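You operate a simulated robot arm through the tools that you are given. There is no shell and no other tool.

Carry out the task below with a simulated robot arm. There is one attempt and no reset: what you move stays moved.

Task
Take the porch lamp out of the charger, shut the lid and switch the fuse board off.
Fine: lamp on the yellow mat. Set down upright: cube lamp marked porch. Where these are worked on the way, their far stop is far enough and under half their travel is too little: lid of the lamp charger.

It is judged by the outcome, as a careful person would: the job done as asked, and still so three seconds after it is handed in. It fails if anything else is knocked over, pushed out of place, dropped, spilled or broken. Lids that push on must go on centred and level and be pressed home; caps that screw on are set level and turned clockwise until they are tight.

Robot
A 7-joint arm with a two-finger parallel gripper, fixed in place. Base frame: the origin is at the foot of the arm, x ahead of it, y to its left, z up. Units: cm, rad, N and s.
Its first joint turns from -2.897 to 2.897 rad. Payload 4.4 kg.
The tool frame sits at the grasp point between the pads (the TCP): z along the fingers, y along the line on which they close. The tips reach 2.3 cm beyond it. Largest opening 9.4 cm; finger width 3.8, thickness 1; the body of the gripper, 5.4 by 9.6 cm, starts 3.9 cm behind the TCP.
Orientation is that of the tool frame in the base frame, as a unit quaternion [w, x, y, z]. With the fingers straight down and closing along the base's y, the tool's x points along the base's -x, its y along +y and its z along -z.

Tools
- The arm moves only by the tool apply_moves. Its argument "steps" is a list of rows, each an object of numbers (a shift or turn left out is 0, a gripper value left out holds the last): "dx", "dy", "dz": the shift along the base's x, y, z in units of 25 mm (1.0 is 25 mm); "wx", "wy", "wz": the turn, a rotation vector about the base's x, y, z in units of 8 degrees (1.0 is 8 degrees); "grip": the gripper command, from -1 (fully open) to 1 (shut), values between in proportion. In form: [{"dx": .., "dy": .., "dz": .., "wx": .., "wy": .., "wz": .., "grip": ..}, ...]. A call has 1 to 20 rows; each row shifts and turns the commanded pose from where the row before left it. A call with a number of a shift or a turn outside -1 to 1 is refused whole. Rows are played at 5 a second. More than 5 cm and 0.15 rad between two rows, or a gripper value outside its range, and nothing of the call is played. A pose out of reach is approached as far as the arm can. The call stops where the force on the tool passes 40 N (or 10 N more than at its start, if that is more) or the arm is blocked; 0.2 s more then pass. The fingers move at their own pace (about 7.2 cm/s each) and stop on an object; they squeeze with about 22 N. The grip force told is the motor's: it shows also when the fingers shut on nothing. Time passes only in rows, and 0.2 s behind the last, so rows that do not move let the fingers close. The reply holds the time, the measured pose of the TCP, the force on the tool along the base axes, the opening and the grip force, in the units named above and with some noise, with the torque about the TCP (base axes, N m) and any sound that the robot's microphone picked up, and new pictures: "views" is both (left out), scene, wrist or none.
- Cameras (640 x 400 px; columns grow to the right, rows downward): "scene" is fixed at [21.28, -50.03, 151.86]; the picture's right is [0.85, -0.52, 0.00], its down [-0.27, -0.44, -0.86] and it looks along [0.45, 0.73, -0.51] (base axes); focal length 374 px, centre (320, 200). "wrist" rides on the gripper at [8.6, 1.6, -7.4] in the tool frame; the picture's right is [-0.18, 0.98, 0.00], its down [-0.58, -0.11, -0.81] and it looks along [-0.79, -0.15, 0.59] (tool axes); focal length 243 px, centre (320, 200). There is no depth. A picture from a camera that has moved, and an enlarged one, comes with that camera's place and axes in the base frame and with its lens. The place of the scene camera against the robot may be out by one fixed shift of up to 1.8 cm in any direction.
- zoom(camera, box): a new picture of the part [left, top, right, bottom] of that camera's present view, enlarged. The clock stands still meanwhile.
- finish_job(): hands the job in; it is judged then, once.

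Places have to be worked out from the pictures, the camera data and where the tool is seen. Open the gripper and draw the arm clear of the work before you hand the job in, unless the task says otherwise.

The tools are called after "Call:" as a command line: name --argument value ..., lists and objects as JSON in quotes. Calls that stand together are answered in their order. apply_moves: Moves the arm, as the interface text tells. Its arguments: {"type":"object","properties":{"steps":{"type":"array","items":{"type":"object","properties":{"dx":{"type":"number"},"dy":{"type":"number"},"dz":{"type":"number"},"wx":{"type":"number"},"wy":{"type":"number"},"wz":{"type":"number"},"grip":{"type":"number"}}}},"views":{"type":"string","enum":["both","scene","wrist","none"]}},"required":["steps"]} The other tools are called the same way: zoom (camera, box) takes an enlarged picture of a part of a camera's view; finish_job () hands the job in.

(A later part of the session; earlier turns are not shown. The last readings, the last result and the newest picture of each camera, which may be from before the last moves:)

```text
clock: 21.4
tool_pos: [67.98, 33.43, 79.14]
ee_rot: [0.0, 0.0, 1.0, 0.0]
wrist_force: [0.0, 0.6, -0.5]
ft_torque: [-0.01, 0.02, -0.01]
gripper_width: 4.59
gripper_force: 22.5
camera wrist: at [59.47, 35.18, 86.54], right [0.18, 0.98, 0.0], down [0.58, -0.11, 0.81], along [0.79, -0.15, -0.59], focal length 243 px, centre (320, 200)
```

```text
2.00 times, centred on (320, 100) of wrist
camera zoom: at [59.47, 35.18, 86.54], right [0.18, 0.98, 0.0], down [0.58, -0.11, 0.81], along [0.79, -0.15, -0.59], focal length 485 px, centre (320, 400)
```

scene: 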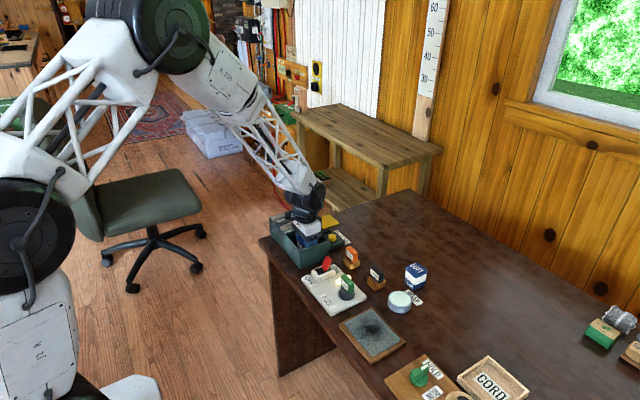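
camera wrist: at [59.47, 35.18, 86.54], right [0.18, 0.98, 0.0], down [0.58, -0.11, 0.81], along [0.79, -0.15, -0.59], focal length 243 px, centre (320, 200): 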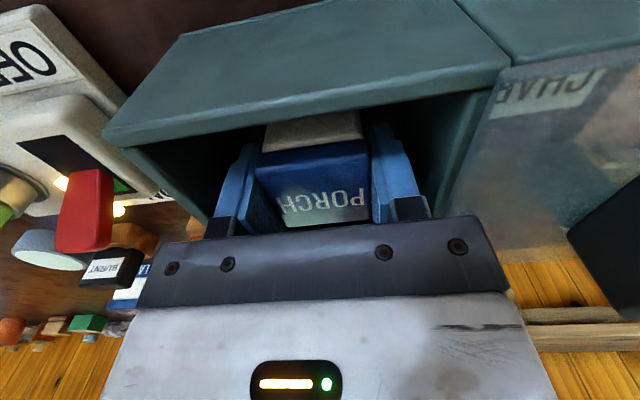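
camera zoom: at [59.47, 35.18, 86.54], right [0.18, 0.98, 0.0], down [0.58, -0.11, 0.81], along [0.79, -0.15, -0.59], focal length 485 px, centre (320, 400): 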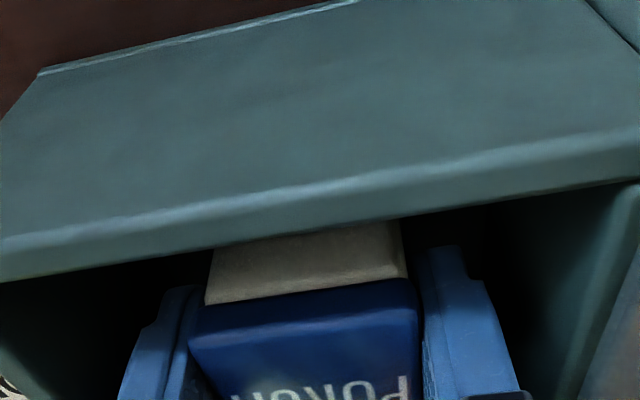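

Lamp held at 4.6 cm with 22 N. I lift straight up slowly, then check it is hanging upright and clear.

Call:
apply_moves --steps '[{"dz": 0.15}, {"dz": 0.25}, {"dz": 0.4}, {"dz": 0.5}, {"dz": 0.6}, {"dz": 0.6}, {"dz": 0.6}, {"dz": 0.6}, {"dz": 0.5}, {}]' --views "both"

Call:
zoom --camera "scene" --box '[260, 180, 350, 260]'

```text
clock: 23.6
tool_pos: [68.11, 33.53, 89.57]
ee_rot: [0.0, -0.001, 1.0, 0.0]
wrist_force: [-0.7, -0.1, -1.2]
ft_torque: [-0.02, -0.01, -0.03]
gripper_width: 4.6
gripper_force: 22.0
camera wrist: at [59.5, 35.22, 97.0], right [0.18, 0.98, 0.0], down [0.58, -0.11, 0.81], along [0.79, -0.15, -0.59], focal length 243 px, centre (320, 200)
```

scene: 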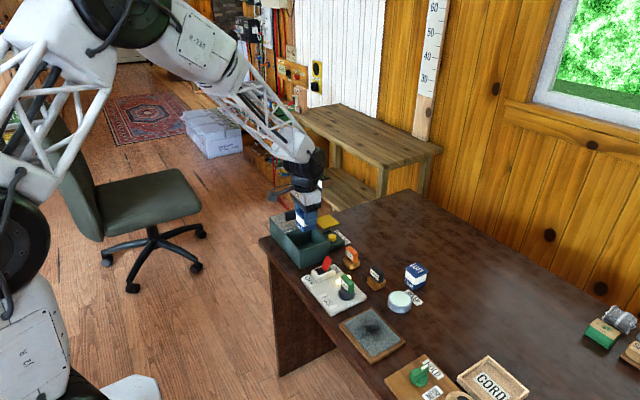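
wrist: 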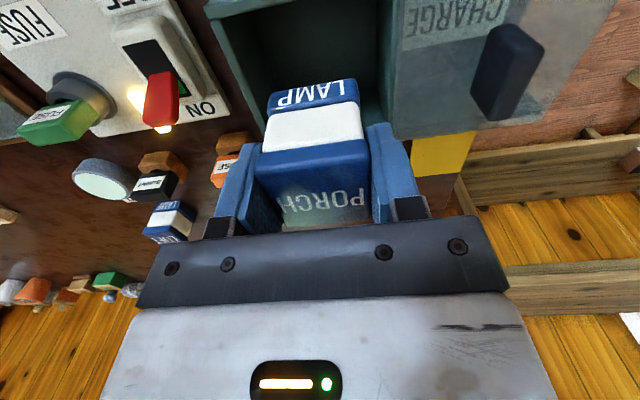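

```text
5.00 times, centred on (305, 220) of scene
camera zoom: at [21.28, -50.03, 151.86], right [0.85, -0.52, 0.0], down [-0.27, -0.44, -0.86], along [0.45, 0.73, -0.51], focal length 1871 px, centre (395, 100)
```

zoom: 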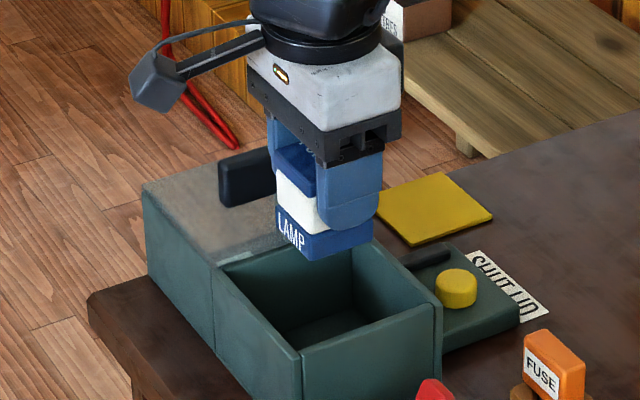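

The lamp hangs straight and its bottom (z≈85) clears the rim. I carry it first +x past the charger, then +y to above the mat at about (83.1, 46.0).

Call:
apply_moves --steps '[{"dx": 0.5}, {"dx": 0.75}, {"dx": 0.75}, {"dx": 0.75}, {"dx": 0.75}, {"dx": 0.75, "dy": 0.5}, {"dx": 0.75, "dy": 0.7}, {"dx": 0.6, "dy": 0.7}, {"dx": 0.4, "dy": 0.7}, {"dy": 0.7}, {"dy": 0.7}, {"dy": 0.6}, {"dy": 0.4}, {}]' --views "both"

Call:
zoom --camera "scene" --box '[270, 170, 370, 260]'

Call:
zoom --camera "wrist" --box '[180, 0, 480, 200]'

```text
clock: 26.6
tool_pos: [83.25, 46.12, 89.53]
ee_rot: [0.0, 0.0, 1.0, 0.0]
wrist_force: [0.1, 0.0, -1.2]
ft_torque: [0.01, 0.0, 0.01]
gripper_width: 4.55
gripper_force: 21.9
camera wrist: at [74.55, 47.77, 96.94], right [0.18, 0.98, 0.0], down [0.58, -0.11, 0.81], along [0.79, -0.15, -0.59], focal length 243 px, centre (320, 200)
```

scene: 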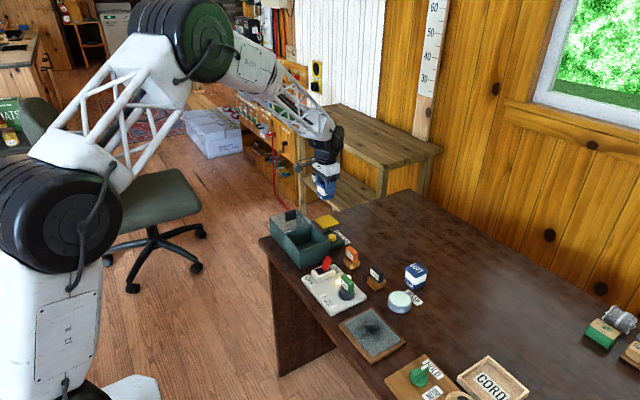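
wrist: 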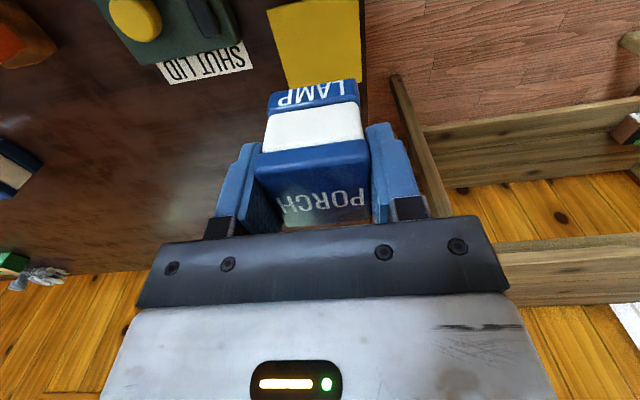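

```text
4.44 times, centred on (320, 215) of scene
camera zoom: at [21.28, -50.03, 151.86], right [0.85, -0.52, 0.0], down [-0.27, -0.44, -0.86], along [0.45, 0.73, -0.51], focal length 1663 px, centre (320, 133)
```

zoom: 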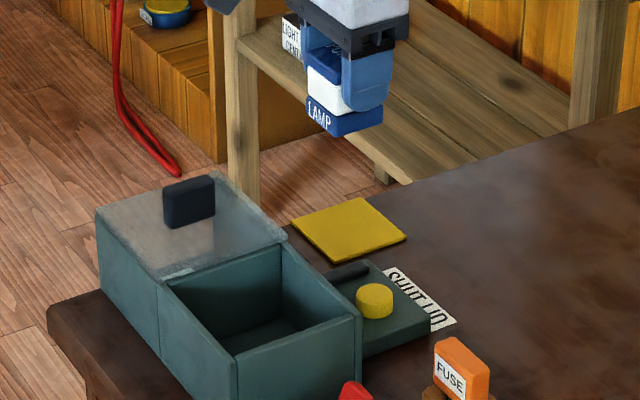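

```text
2.00 times, centred on (330, 100) of wrist
camera zoom: at [74.55, 47.77, 96.94], right [0.18, 0.98, 0.0], down [0.58, -0.11, 0.81], along [0.79, -0.15, -0.59], focal length 485 px, centre (300, 400)
```

zoom: 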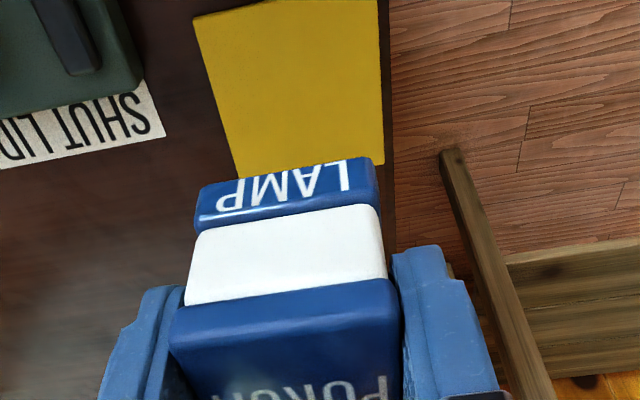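

The mat reads as x 79.8–86.5, y 42.7–49.4 (centre 83.15, 46.05) and the lamp is right above it. I lower to about 1.5 cm above the mat.

Call:
apply_moves --steps '[{"dz": -0.4, "dx": -0.03, "dy": -0.03}, {"dz": -0.55}, {"dz": -0.55}, {"dz": -0.55}, {"dz": -0.55}, {"dz": -0.5}, {"dz": -0.35}, {}]' --views "both"

Call:
zoom --camera "scene" --box '[270, 170, 370, 260]'

Call:
zoom --camera "wrist" --box '[180, 0, 480, 200]'

```text
clock: 28.4
tool_pos: [83.11, 46.09, 80.94]
ee_rot: [0.0, 0.0, 1.0, 0.0]
wrist_force: [-0.7, -0.3, -0.8]
ft_torque: [-0.03, 0.02, 0.0]
gripper_width: 4.55
gripper_force: 22.7
camera wrist: at [74.42, 47.69, 88.38], right [0.18, 0.98, 0.0], down [0.58, -0.11, 0.81], along [0.79, -0.15, -0.59], focal length 243 px, centre (320, 200)
```

scene: 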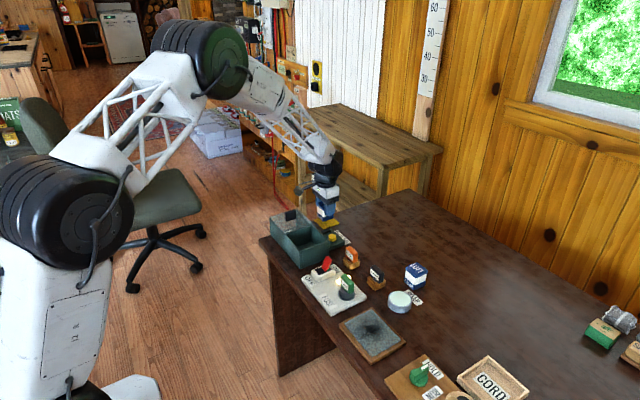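
wrist: 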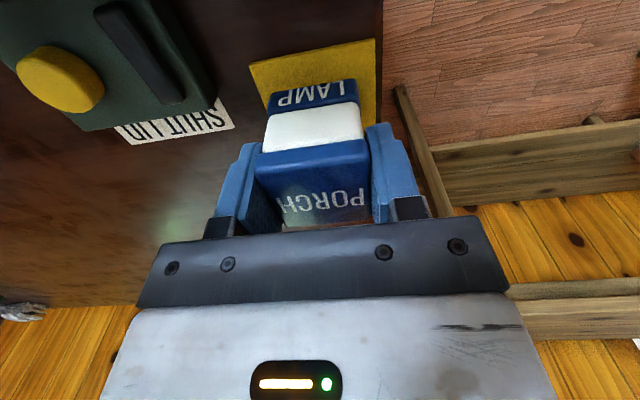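

```text
4.44 times, centred on (320, 215) of scene
camera zoom: at [21.28, -50.03, 151.86], right [0.85, -0.52, 0.0], down [-0.27, -0.44, -0.86], along [0.45, 0.73, -0.51], focal length 1663 px, centre (320, 133)
```

zoom: 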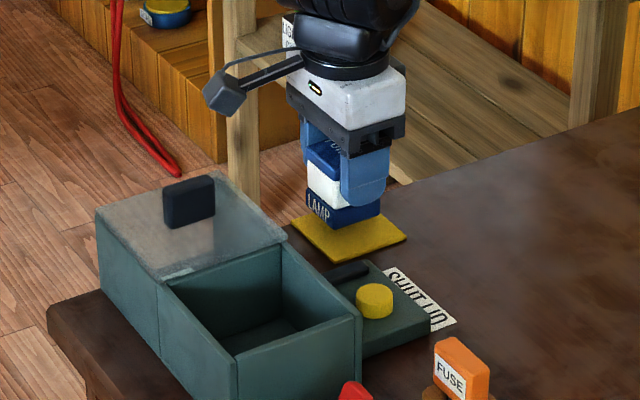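

```text
2.00 times, centred on (330, 100) of wrist
camera zoom: at [74.42, 47.69, 88.38], right [0.18, 0.98, 0.0], down [0.58, -0.11, 0.81], along [0.79, -0.15, -0.59], focal length 485 px, centre (300, 400)
```

zoom: 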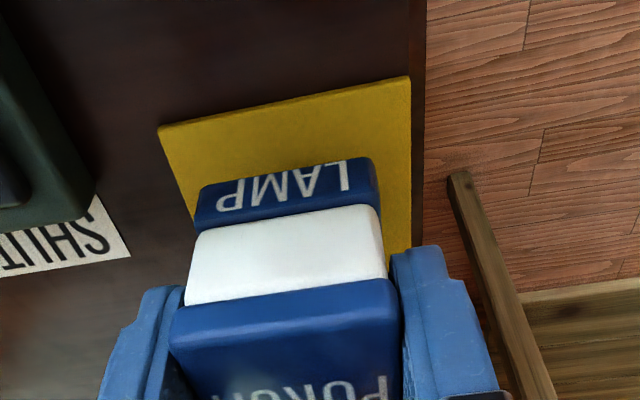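

The lamp is centred over the mat with about 1.5 cm to go. I lower slowly, watching for contact.

Call:
apply_moves --steps '[{"dz": -0.15}, {"dz": -0.15}, {"dz": -0.12}, {"dz": -0.1}, {}]' --views "wrist"

```text
clock: 29.6
tool_pos: [83.1, 46.03, 79.58]
ee_rot: [-0.001, -0.001, 1.0, 0.0]
wrist_force: [-1.3, -0.3, -1.8]
ft_torque: [-0.01, -0.01, 0.0]
gripper_width: 4.56
gripper_force: 21.9
camera wrist: at [74.43, 47.71, 87.07], right [0.18, 0.98, 0.0], down [0.58, -0.11, 0.81], along [0.79, -0.15, -0.59], focal length 243 px, centre (320, 200)
```

wrist: 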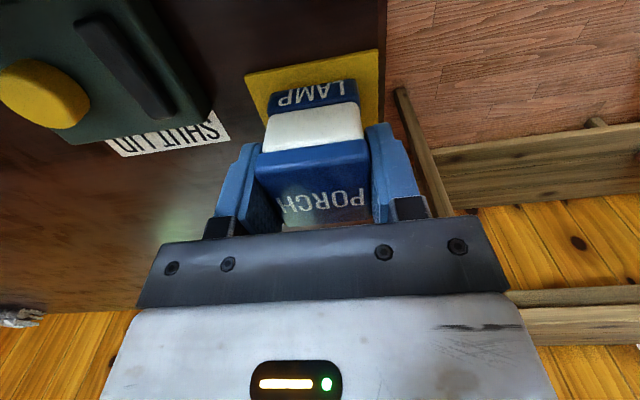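

No contact yet at z = 79.58; I keep lowering in about 1 mm steps.

Call:
apply_moves --steps '[{"dz": -0.05}, {"dz": -0.05}, {"dz": -0.04}, {}]' --views "none"

```text
clock: 30.6
tool_pos: [83.09, 45.98, 79.3]
ee_rot: [0.0, 0.0, 1.0, 0.001]
wrist_force: [0.2, 0.7, -2.2]
ft_torque: [-0.02, -0.01, -0.01]
gripper_width: 4.58
gripper_force: 22.3
```

Call:
apply_moves --steps '[{"dz": -0.04}, {"dz": -0.04}, {}]' --views "none"

Call:
zoom --camera "scene" --box '[295, 190, 365, 250]'

```text
clock: 31.4
tool_pos: [83.1, 46.03, 78.95]
ee_rot: [0.0, 0.0, 1.0, 0.0]
wrist_force: [-1.0, -1.0, 4.8]
ft_torque: [-0.07, 0.19, 0.0]
gripper_width: 4.57
gripper_force: 22.3
```

```text
6.67 times, centred on (330, 220) of scene
camera zoom: at [21.28, -50.03, 151.86], right [0.85, -0.52, 0.0], down [-0.27, -0.44, -0.86], along [0.45, 0.73, -0.51], focal length 2495 px, centre (253, 67)
```

zoom: 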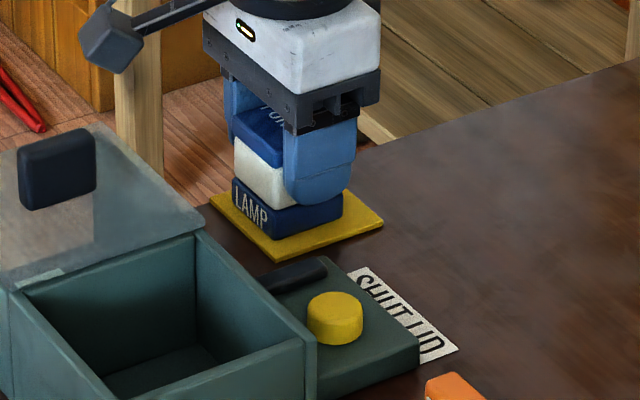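

Contact is made (force z up to +4.8 N) and the lamp stands on the mat. I open the fingers and rise straight up.

Call:
apply_moves --steps '[{"grip": 0.0}, {"grip": -0.15}, {"grip": -0.3}, {}, {"dz": 0.2}, {"dz": 0.4}, {"dz": 0.6}, {"dz": 0.8}, {"dz": 0.8}, {"dz": 0.8}, {}]' --views "both"

Call:
zoom --camera "scene" --box '[255, 190, 365, 270]'

Call:
zoom --camera "wrist" --box '[80, 0, 400, 200]'

```text
clock: 33.8
tool_pos: [83.05, 45.93, 88.11]
ee_rot: [0.0, 0.0, 1.0, 0.0]
wrist_force: [0.3, -0.5, -0.2]
ft_torque: [0.0, 0.0, -0.02]
gripper_width: 6.11
gripper_force: 0.1
camera wrist: at [74.41, 47.61, 95.55], right [0.18, 0.98, 0.0], down [0.58, -0.11, 0.81], along [0.79, -0.15, -0.59], focal length 243 px, centre (320, 200)
```

scene: 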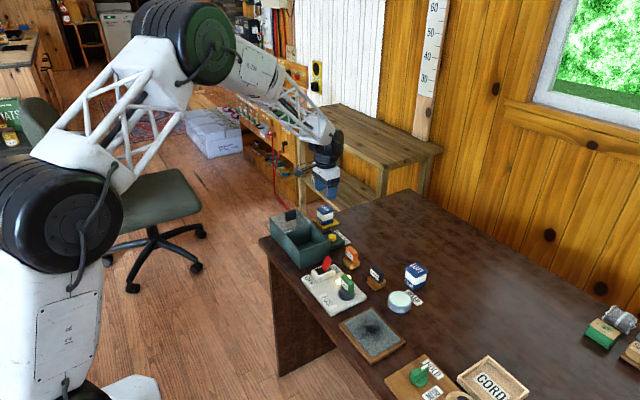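
wrist: 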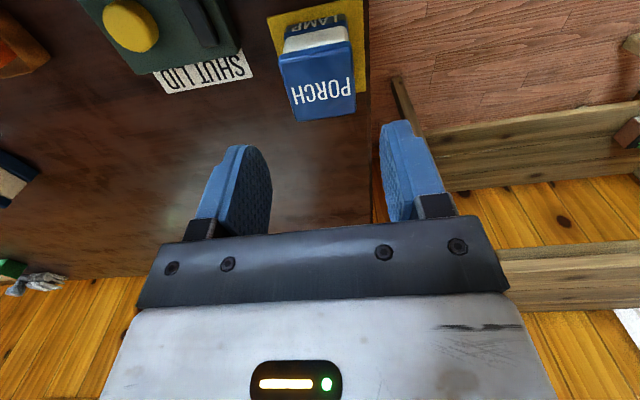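

```text
5.00 times, centred on (310, 230) of scene
camera zoom: at [21.28, -50.03, 151.86], right [0.85, -0.52, 0.0], down [-0.27, -0.44, -0.86], along [0.45, 0.73, -0.51], focal length 1871 px, centre (370, 50)
```

zoom: 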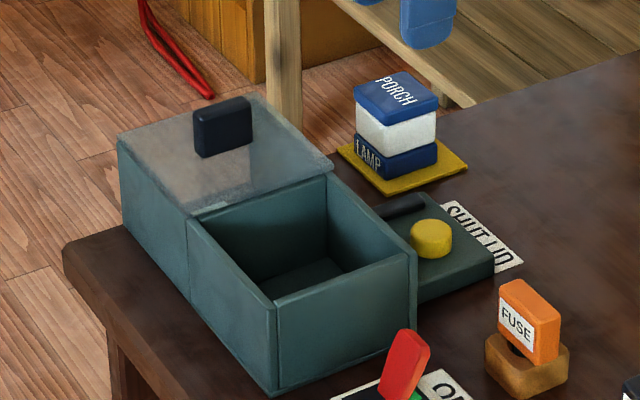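

```text
2.00 times, centred on (240, 100) of wrist
camera zoom: at [74.41, 47.61, 95.55], right [0.18, 0.98, 0.0], down [0.58, -0.11, 0.81], along [0.79, -0.15, -0.59], focal length 485 px, centre (480, 400)
```

zoom: 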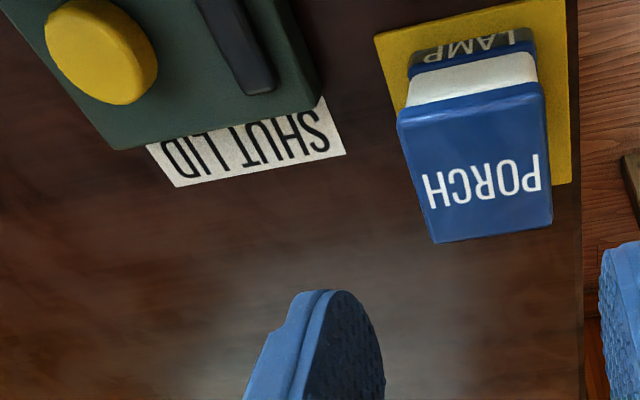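

The lamp stands upright and square on the mat. Now I shut the fingers, go back over the charger to the +y side of the handle, and look before pushing the lid closed.

Call:
apply_moves --steps '[{"dz": 0.6, "grip": -0.3}, {"dz": 0.4, "dx": -0.3}, {"dx": -0.7, "dy": 0.1, "grip": 1}, {"dx": -0.8, "dy": 0.1}, {"dx": -0.8, "dy": 0.1}, {"dx": -0.8, "dy": 0.1}, {"dx": -0.8}, {"dx": -0.8}, {"dx": -0.7}, {"dx": -0.38}, {}]' --views "both"

Call:
zoom --camera "scene" --box '[255, 180, 365, 260]'

Call:
zoom --camera "wrist" --box '[160, 0, 480, 200]'

```text
clock: 36.2
tool_pos: [67.79, 47.2, 90.42]
ee_rot: [0.0, 0.0, 1.0, 0.0]
wrist_force: [-0.2, 0.8, 1.4]
ft_torque: [0.02, -0.01, 0.0]
gripper_width: 0.0
gripper_force: 22.2
camera wrist: at [59.15, 48.78, 97.96], right [0.18, 0.98, 0.0], down [0.58, -0.11, 0.81], along [0.79, -0.15, -0.59], focal length 243 px, centre (320, 200)
```

scene: 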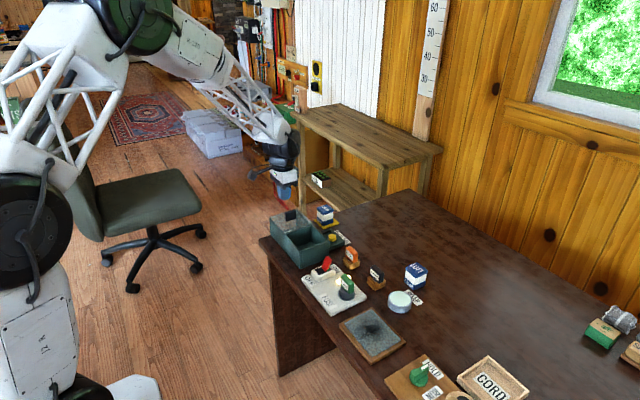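
wrist: 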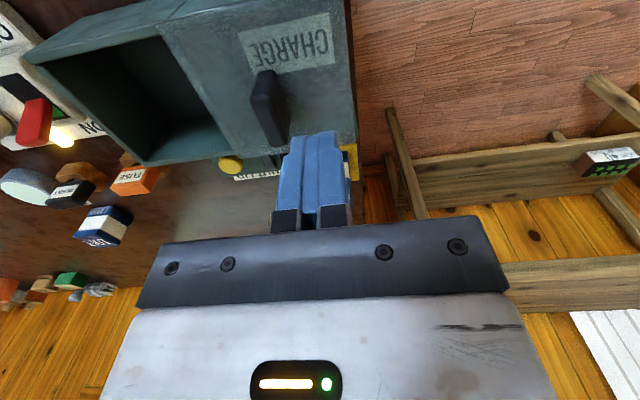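

```text
5.00 times, centred on (310, 220) of scene
camera zoom: at [21.28, -50.03, 151.86], right [0.85, -0.52, 0.0], down [-0.27, -0.44, -0.86], along [0.45, 0.73, -0.51], focal length 1871 px, centre (370, 100)
```

zoom: 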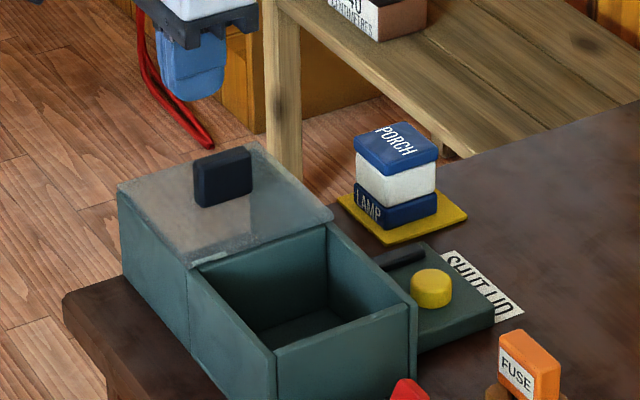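

```text
2.00 times, centred on (320, 100) of wrist
camera zoom: at [59.15, 48.78, 97.96], right [0.18, 0.98, 0.0], down [0.58, -0.11, 0.81], along [0.79, -0.15, -0.59], focal length 485 px, centre (320, 400)
```

zoom: 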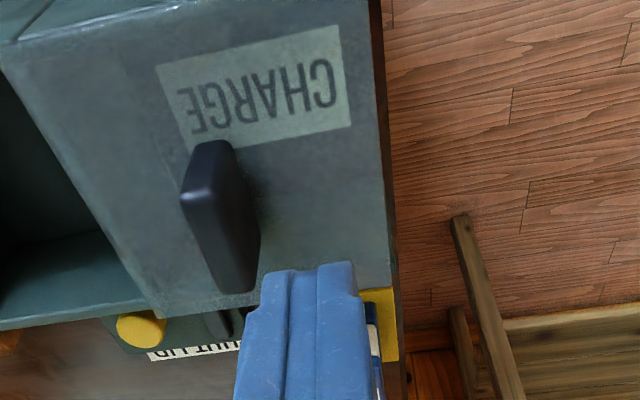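

The shut fingers are 1.5 cm clear on the +y side of the handle. I lower beside it and begin pushing along −y gently.

Call:
apply_moves --steps '[{"dz": -0.6}, {"dz": -0.6}, {"dz": -0.6}, {"dz": -0.38}, {}, {"dy": -0.2}, {"dy": -0.2}, {"dy": -0.2}, {"dy": -0.2}, {"dy": -0.2}, {}]' --views "both"

Call:
zoom --camera "scene" --box '[255, 190, 355, 270]'

```text
clock: 38.6
tool_pos: [67.79, 44.51, 85.11]
ee_rot: [0.0, 0.0, 1.0, 0.0]
wrist_force: [0.4, -0.3, -0.6]
ft_torque: [-0.03, 0.03, 0.02]
gripper_width: 0.0
gripper_force: 22.4
camera wrist: at [59.22, 46.22, 92.57], right [0.18, 0.98, 0.0], down [0.58, -0.11, 0.81], along [0.79, -0.15, -0.59], focal length 243 px, centre (320, 200)
```

scene: 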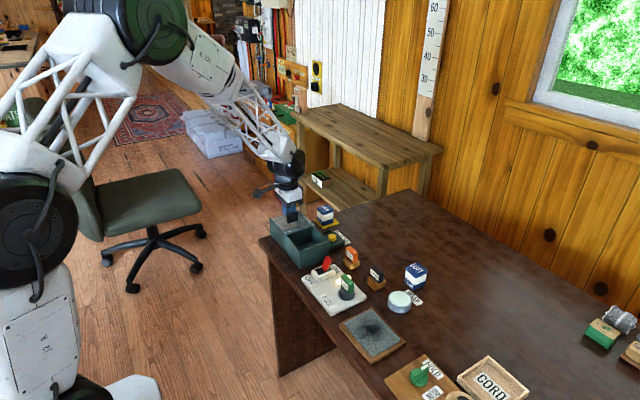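
wrist: 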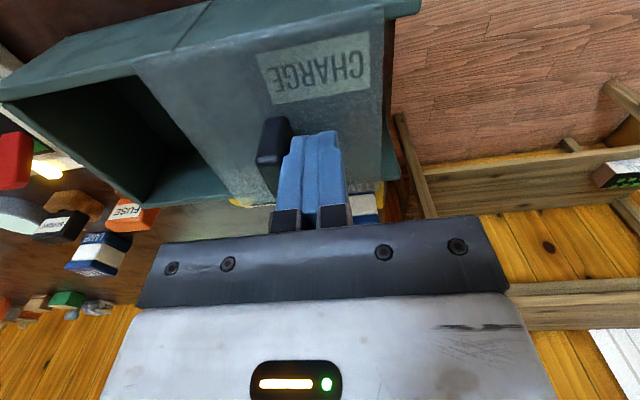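

```text
5.00 times, centred on (305, 230) of scene
camera zoom: at [21.28, -50.03, 151.86], right [0.85, -0.52, 0.0], down [-0.27, -0.44, -0.86], along [0.45, 0.73, -0.51], focal length 1871 px, centre (395, 50)
```

zoom: 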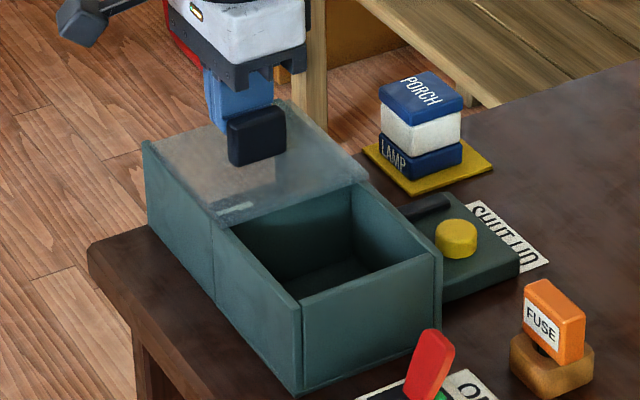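

The push works with almost no force. I keep pushing to about 1.3 cm before closed.

Call:
apply_moves --steps '[{"dy": -0.25}, {"dy": -0.25}, {"dy": -0.25}, {"dy": -0.25}, {"dy": -0.25}, {"dy": -0.25}, {"dy": -0.25}, {"dy": -0.25}, {"dy": -0.25}, {"dy": -0.25}, {"dy": -0.25}, {"dy": -0.2}, {"dy": -0.2}, {}]' --views "both"

Call:
zoom --camera "scene" --box '[255, 190, 355, 270]'

```text
clock: 41.6
tool_pos: [67.9, 36.59, 85.24]
ee_rot: [-0.001, 0.0, 1.0, 0.0]
wrist_force: [0.2, -0.2, -0.3]
ft_torque: [-0.02, 0.03, -0.03]
gripper_width: 0.0
gripper_force: 22.4
camera wrist: at [59.21, 38.41, 92.62], right [0.18, 0.98, 0.0], down [0.58, -0.11, 0.81], along [0.79, -0.15, -0.59], focal length 243 px, centre (320, 200)
```

scene: 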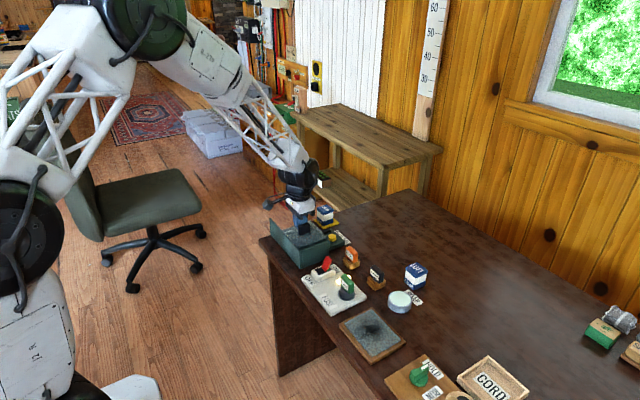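
wrist: 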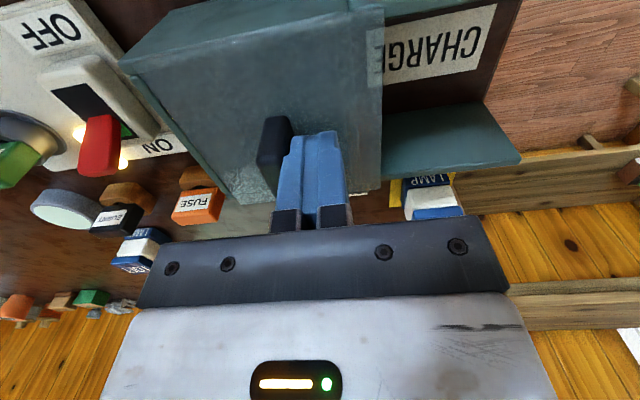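

```text
5.00 times, centred on (305, 230) of scene
camera zoom: at [21.28, -50.03, 151.86], right [0.85, -0.52, 0.0], down [-0.27, -0.44, -0.86], along [0.45, 0.73, -0.51], focal length 1871 px, centre (395, 50)
```

zoom: 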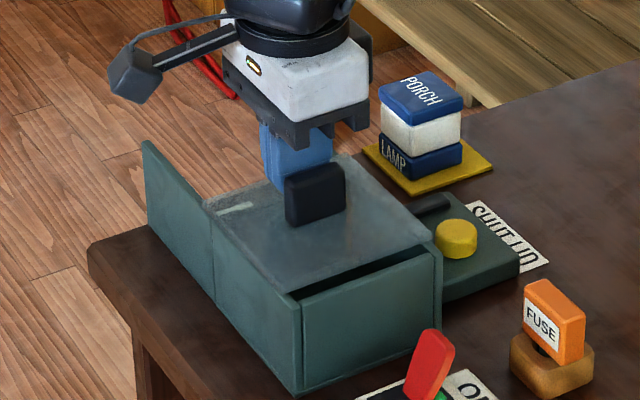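

About 1.2 cm remains. I push in 2 mm steps until the stop shows as a y force.

Call:
apply_moves --steps '[{"dy": -0.1}, {"dy": -0.1}, {"dy": -0.1}, {"dy": -0.08}, {"dy": -0.06}, {}]' --views "wrist"

Call:
zoom --camera "scene" --box '[255, 190, 355, 270]'

```text
clock: 43.0
tool_pos: [67.75, 35.62, 85.0]
ee_rot: [0.0, 0.0, 1.0, 0.0]
wrist_force: [-0.4, 0.4, -0.2]
ft_torque: [0.01, 0.04, -0.03]
gripper_width: 0.0
gripper_force: 22.2
camera wrist: at [59.25, 37.23, 92.56], right [0.18, 0.98, 0.0], down [0.58, -0.11, 0.81], along [0.79, -0.15, -0.59], focal length 243 px, centre (320, 200)
```

wrist: 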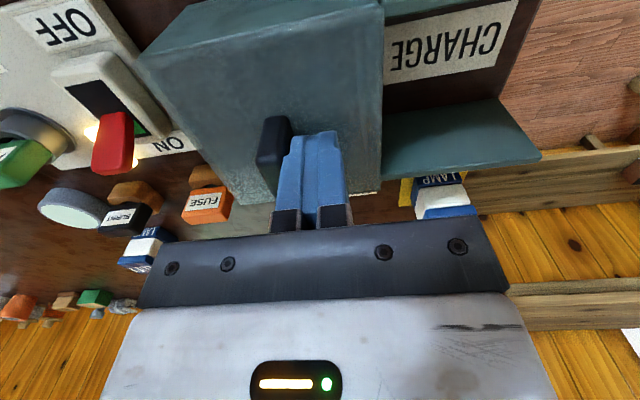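

```text
5.00 times, centred on (305, 230) of scene
camera zoom: at [21.28, -50.03, 151.86], right [0.85, -0.52, 0.0], down [-0.27, -0.44, -0.86], along [0.45, 0.73, -0.51], focal length 1871 px, centre (395, 50)
```

zoom: 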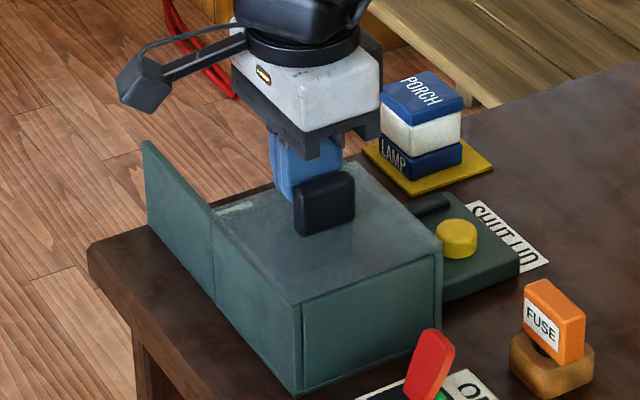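

Nearly flush. I press on in 1 mm steps to seat it against its closed stop.

Call:
apply_moves --steps '[{"dy": -0.05}, {"dy": -0.05}, {"dy": -0.05}, {"dy": -0.05}, {}]' --views "none"

Call:
zoom --camera "scene" --box '[265, 200, 345, 270]'

```text
clock: 43.9
tool_pos: [67.95, 35.41, 85.09]
ee_rot: [0.0, -0.001, 1.0, 0.001]
wrist_force: [-1.9, 22.4, -7.4]
ft_torque: [0.09, 0.0, -0.07]
gripper_width: 0.0
gripper_force: 21.7
stopped in row 4: the force on the tool passed its limit at 43 N (the readings are from after the stop); the commanded pose is now the measured one
```

```text
5.71 times, centred on (305, 235) of scene
camera zoom: at [21.28, -50.03, 151.86], right [0.85, -0.52, 0.0], down [-0.27, -0.44, -0.86], along [0.45, 0.73, -0.51], focal length 2139 px, centre (406, 0)
```

zoom: 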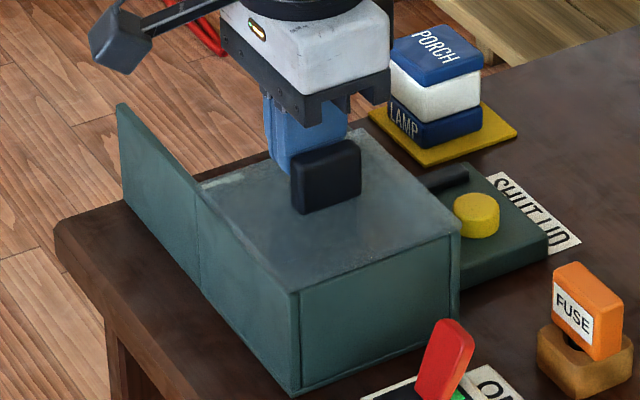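

The lid met its closed stop at the expected place (35.4) and looks flush. I back off, rise, and move toward the fuse board for a closer look at the switch.

Call:
apply_moves --steps '[{"dy": 0.2}, {"dy": 0.3}, {"dz": 0.6}, {"dz": 0.8}, {"dz": 0.8}, {"dz": 0.4}, {}]' --views "both"

Call:
zoom --camera "scene" --box '[255, 200, 345, 280]'

Call:
zoom --camera "wrist" --box '[0, 0, 320, 200]'

```text
clock: 45.5
tool_pos: [67.84, 36.6, 91.62]
ee_rot: [0.0, -0.001, 1.0, 0.0]
wrist_force: [0.0, 0.6, -0.2]
ft_torque: [-0.03, 0.02, 0.0]
gripper_width: 0.0
gripper_force: 22.1
camera wrist: at [59.22, 38.21, 99.1], right [0.18, 0.98, 0.0], down [0.58, -0.11, 0.81], along [0.79, -0.15, -0.59], focal length 243 px, centre (320, 200)
```

scene: 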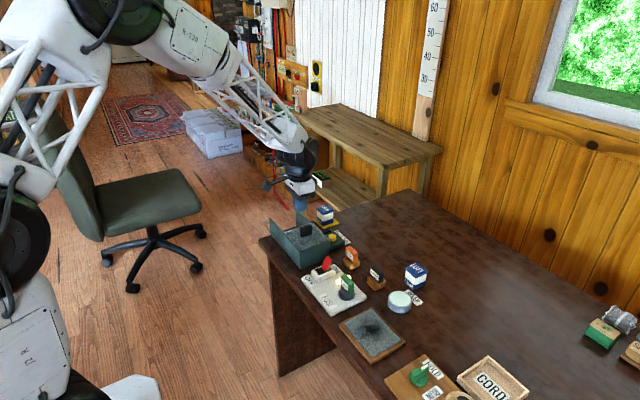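
wrist: 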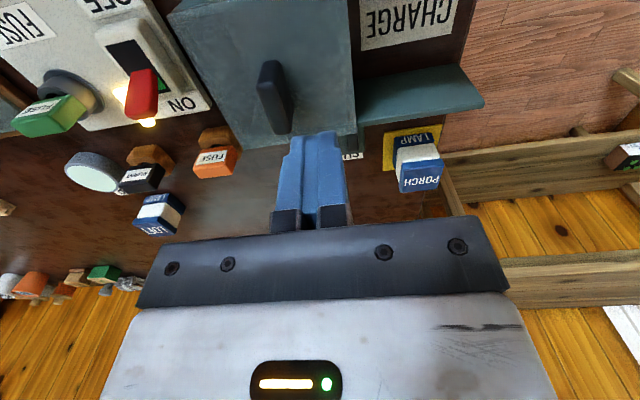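

```text
5.00 times, centred on (300, 240) of scene
camera zoom: at [21.28, -50.03, 151.86], right [0.85, -0.52, 0.0], down [-0.27, -0.44, -0.86], along [0.45, 0.73, -0.51], focal length 1871 px, centre (420, 0)
```

zoom: 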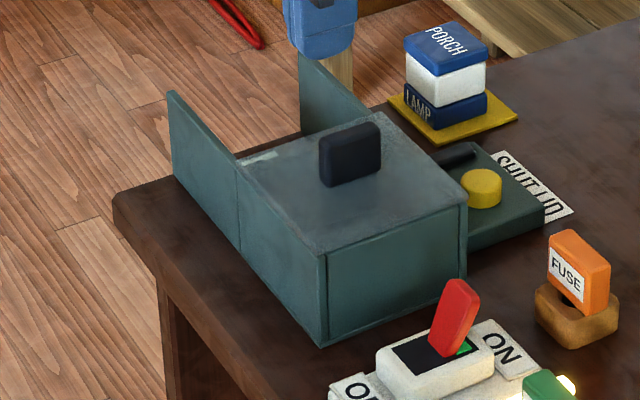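

```text
2.00 times, centred on (160, 100) of wrist
camera zoom: at [59.22, 38.21, 99.1], right [0.18, 0.98, 0.0], down [0.58, -0.11, 0.81], along [0.79, -0.15, -0.59], focal length 485 px, centre (640, 400)
```

zoom: 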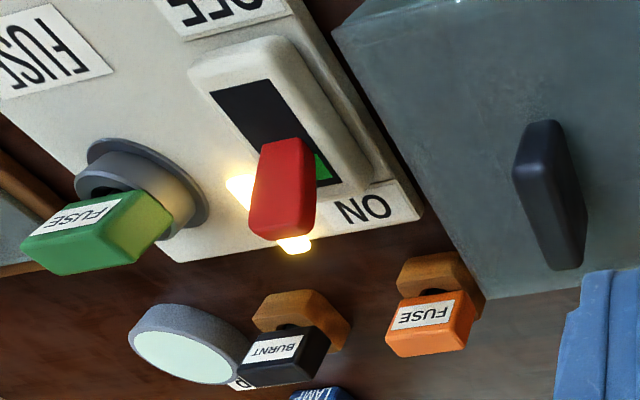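

The lid is shut and flush. The lever tip triangulates to about (68.4, 21.5, 81.5), leaning +x toward ON, so it must be pushed −x to OFF; I move the camera in for a clearer look at it and what surrounds it.

Call:
apply_moves --steps '[{"dx": -0.4, "dy": -0.6, "dz": 0.4}, {"dx": -0.4, "dy": -0.65, "dz": 0.2}, {"dx": -0.4, "dy": -0.65}, {"dx": -0.4, "dy": -0.65}, {"dx": -0.4, "dy": -0.65}, {"dx": -0.3, "dy": -0.6}, {}]' --views "both"

Call:
zoom --camera "wrist" --box '[140, 20, 360, 160]'

Call:
zoom --camera "scene" --box '[295, 235, 395, 315]'

```text
clock: 47.1
tool_pos: [62.09, 26.92, 93.18]
ee_rot: [0.001, -0.001, 1.0, 0.001]
wrist_force: [0.3, -1.2, 0.5]
ft_torque: [0.01, 0.05, -0.04]
gripper_width: 0.0
gripper_force: 22.2
camera wrist: at [53.52, 28.63, 100.68], right [0.18, 0.98, 0.0], down [0.58, -0.11, 0.81], along [0.79, -0.15, -0.59], focal length 243 px, centre (320, 200)
```

scene: 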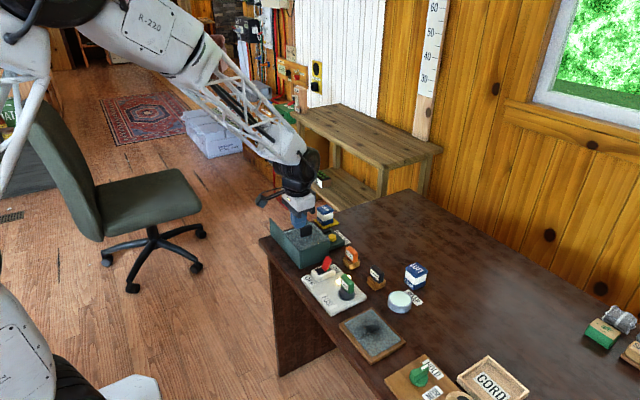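
wrist: 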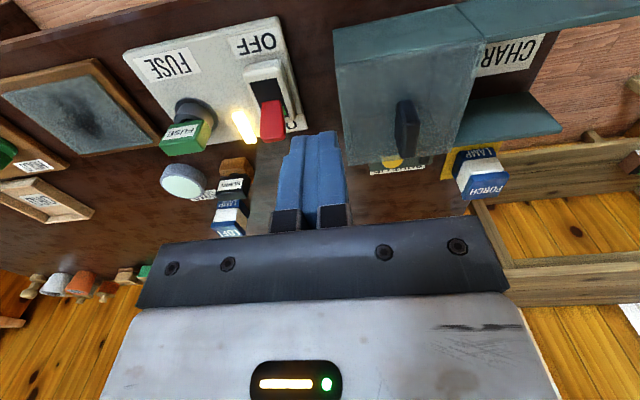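

```text
2.86 times, centred on (250, 90) of wrist
camera zoom: at [53.52, 28.63, 100.68], right [0.18, 0.98, 0.0], down [0.58, -0.11, 0.81], along [0.79, -0.15, -0.59], focal length 693 px, centre (520, 514)
```

zoom: 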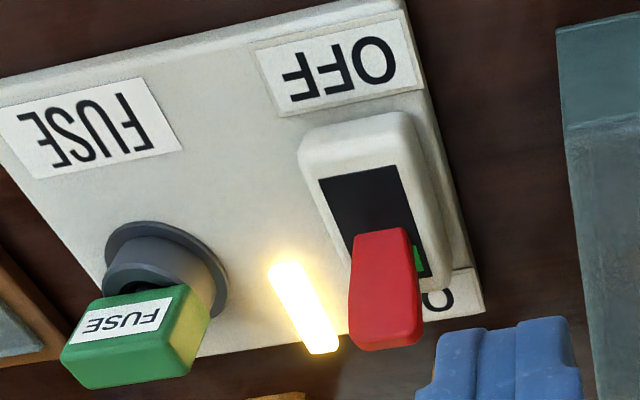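

```text
5.00 times, centred on (345, 275) of scene
camera zoom: at [21.28, -50.03, 151.86], right [0.85, -0.52, 0.0], down [-0.27, -0.44, -0.86], along [0.45, 0.73, -0.51], focal length 1871 px, centre (195, -175)
```

zoom: 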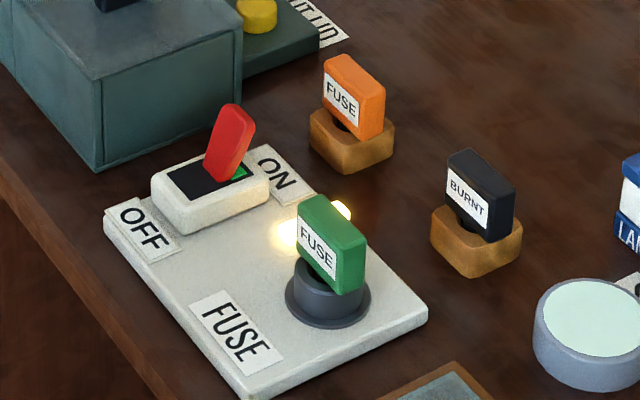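

The lever base is about (67.2, 21.1, 77.3) and its tip (68.1, 21.1, 81.6). I'll place the shut fingers on its +x (ON) side at x≈71.8, between it and the orange fuse stand (from x≈75), staying high first.

Call:
apply_moves --steps '[{"dx": 0.6, "dy": -0.38}, {"dx": 0.65, "dy": -0.39}, {"dx": 0.65, "dy": -0.39}, {"dx": 0.65, "dy": -0.39}, {"dx": 0.65, "dy": -0.39}, {"dx": 0.65, "dy": -0.39, "dz": -0.4}, {"dz": -0.6}, {"dz": -0.6}, {}]' --views "both"

Call:
zoom --camera "wrist" --box '[180, 0, 440, 200]'

Call:
zoom --camera "scene" --box '[285, 225, 385, 305]'

```text
clock: 49.1
tool_pos: [71.61, 21.12, 89.24]
ee_rot: [0.0, -0.001, 1.0, 0.001]
wrist_force: [-0.3, -0.1, 0.4]
ft_torque: [0.01, -0.01, 0.03]
gripper_width: 0.01
gripper_force: 22.0
camera wrist: at [63.15, 22.85, 96.69], right [0.18, 0.98, 0.0], down [0.58, -0.11, 0.81], along [0.79, -0.15, -0.59], focal length 243 px, centre (320, 200)
```

scene: 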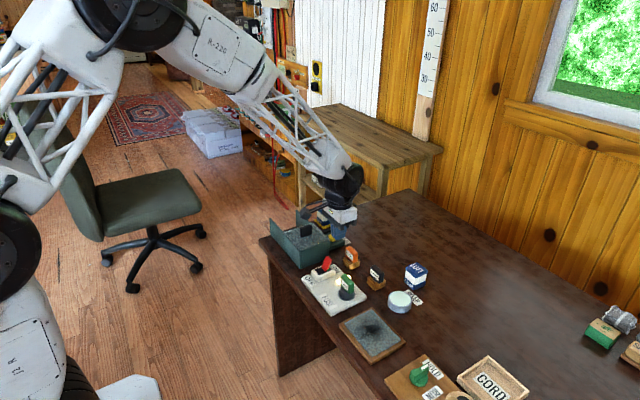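
wrist: 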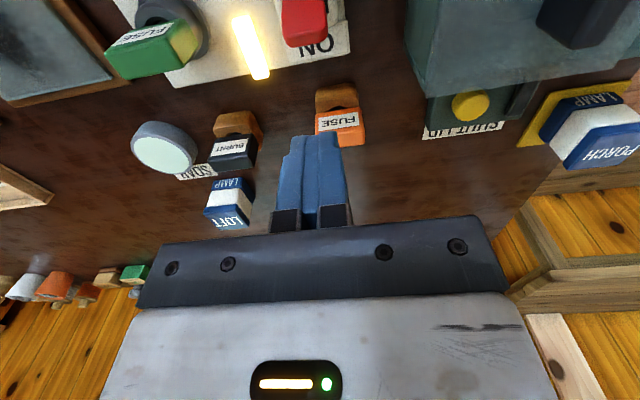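

```text
2.00 times, centred on (310, 100) of wrist
camera zoom: at [63.15, 22.85, 96.69], right [0.18, 0.98, 0.0], down [0.58, -0.11, 0.81], along [0.79, -0.15, -0.59], focal length 485 px, centre (340, 400)
```

zoom: 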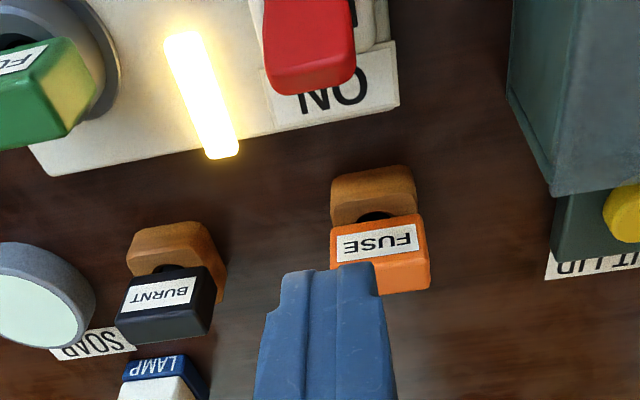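

```text
5.00 times, centred on (335, 265) of scene
camera zoom: at [21.28, -50.03, 151.86], right [0.85, -0.52, 0.0], down [-0.27, -0.44, -0.86], along [0.45, 0.73, -0.51], focal length 1871 px, centre (245, -125)
```

zoom: 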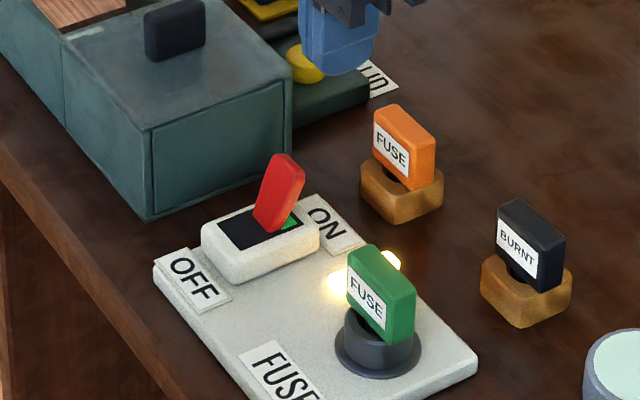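

The gap between the lever's tip (x≈68.8) and the orange fuse stand (x≈74.2) takes the 3.8 cm fingers with about 0.7 cm either side at x = 71.35. I lower to just above lever height and check again.

Call:
apply_moves --steps '[{"dx": -0.1, "dz": -0.5}, {"dz": -0.6}, {"dz": -0.6}, {"dz": -0.6}, {}]' --views "both"

Call:
zoom --camera "wrist" --box '[180, 0, 440, 200]'

Call:
zoom --camera "scene" --box '[285, 225, 385, 305]'

```text
clock: 50.3
tool_pos: [71.44, 21.32, 83.54]
ee_rot: [0.0, -0.001, 1.0, 0.001]
wrist_force: [0.7, -0.2, 0.1]
ft_torque: [-0.02, -0.03, -0.02]
gripper_width: 0.0
gripper_force: 22.9
camera wrist: at [62.86, 22.91, 90.9], right [0.18, 0.98, 0.0], down [0.58, -0.11, 0.81], along [0.79, -0.15, -0.59], focal length 243 px, centre (320, 200)
```

scene: 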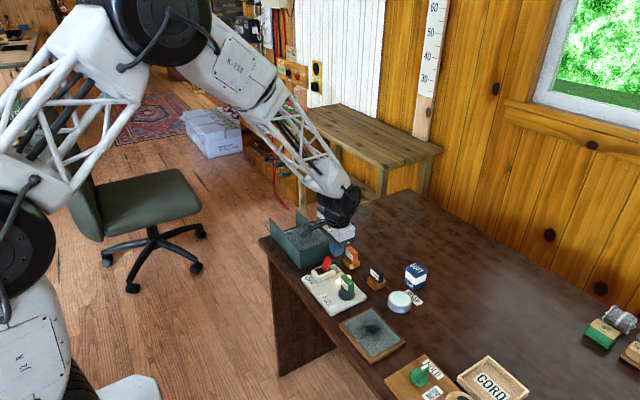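
wrist: 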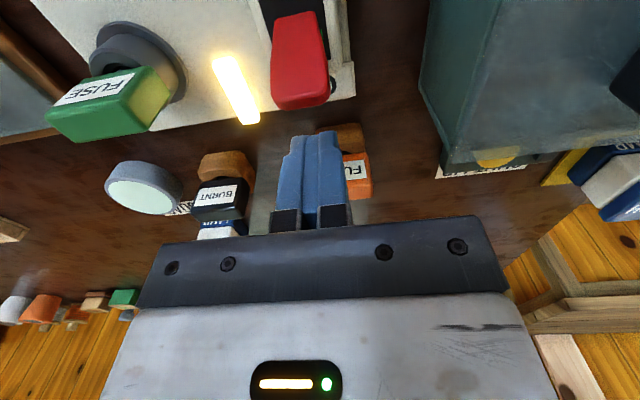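

```text
2.00 times, centred on (310, 100) of wrist
camera zoom: at [62.86, 22.91, 90.9], right [0.18, 0.98, 0.0], down [0.58, -0.11, 0.81], along [0.79, -0.15, -0.59], focal length 485 px, centre (340, 400)
```

zoom: 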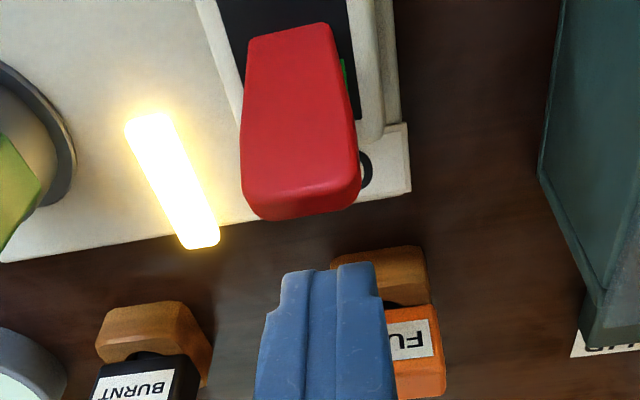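

```text
5.00 times, centred on (335, 265) of scene
camera zoom: at [21.28, -50.03, 151.86], right [0.85, -0.52, 0.0], down [-0.27, -0.44, -0.86], along [0.45, 0.73, -0.51], focal length 1871 px, centre (245, -125)
```

zoom: 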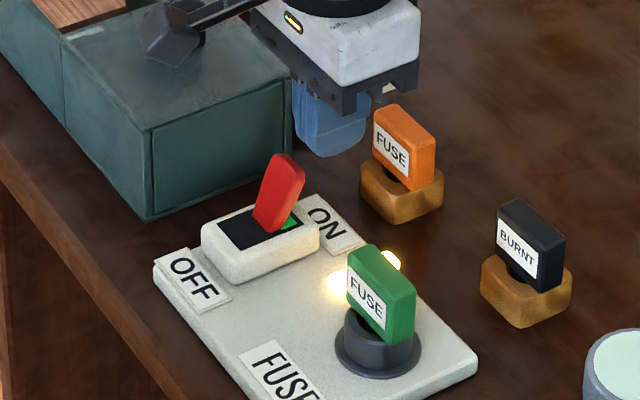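

Clearances hold (lever tip edge ≤69.0, finger edge ≈69.6). I lower the tips to z≈79 on the ON side of the lever.

Call:
apply_moves --steps '[{"dx": 0.05, "dy": -0.06, "dz": -0.3}, {"dz": -0.35}, {"dz": -0.28}, {}]' --views "both"

Call:
zoom --camera "wrist" --box '[180, 0, 440, 200]'

Call:
zoom --camera "scene" --box '[285, 225, 385, 305]'

```text
clock: 51.3
tool_pos: [71.69, 21.07, 81.04]
ee_rot: [0.001, -0.001, 1.0, 0.001]
wrist_force: [0.0, 0.2, 0.4]
ft_torque: [-0.01, -0.01, -0.02]
gripper_width: 0.0
gripper_force: 21.9
camera wrist: at [62.99, 22.73, 88.57], right [0.18, 0.98, 0.0], down [0.58, -0.11, 0.81], along [0.79, -0.15, -0.59], focal length 243 px, centre (320, 200)
```

scene: 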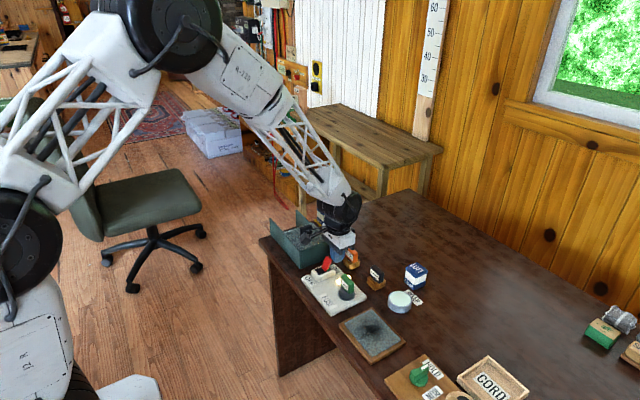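
wrist: 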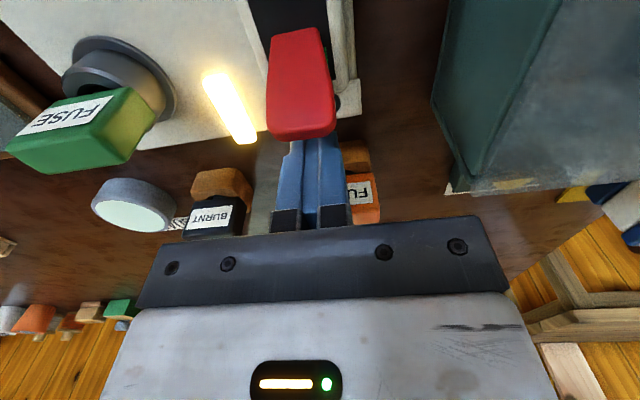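

```text
2.00 times, centred on (310, 100) of wrist
camera zoom: at [62.99, 22.73, 88.57], right [0.18, 0.98, 0.0], down [0.58, -0.11, 0.81], along [0.79, -0.15, -0.59], focal length 485 px, centre (340, 400)
```

zoom: 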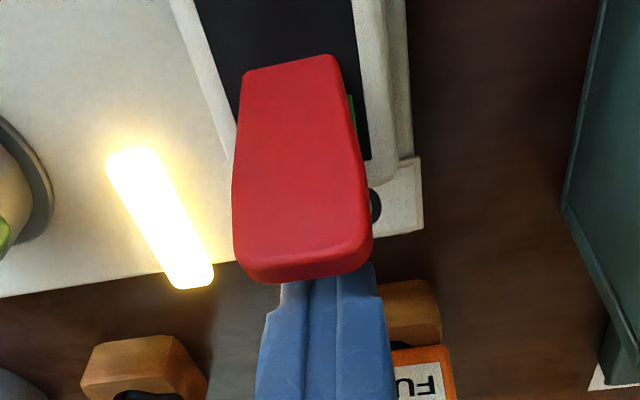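

```text
5.00 times, centred on (335, 265) of scene
camera zoom: at [21.28, -50.03, 151.86], right [0.85, -0.52, 0.0], down [-0.27, -0.44, -0.86], along [0.45, 0.73, -0.51], focal length 1871 px, centre (245, -125)
```

zoom: 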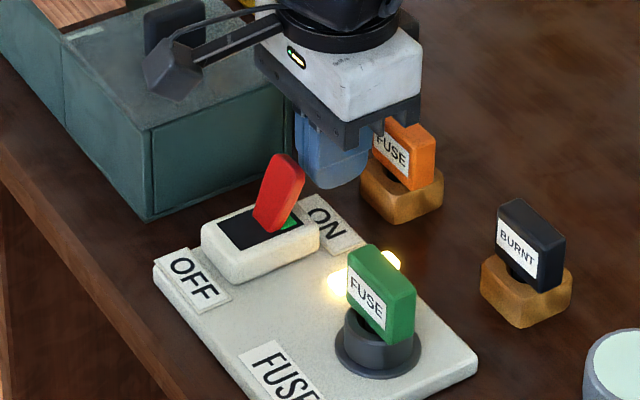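

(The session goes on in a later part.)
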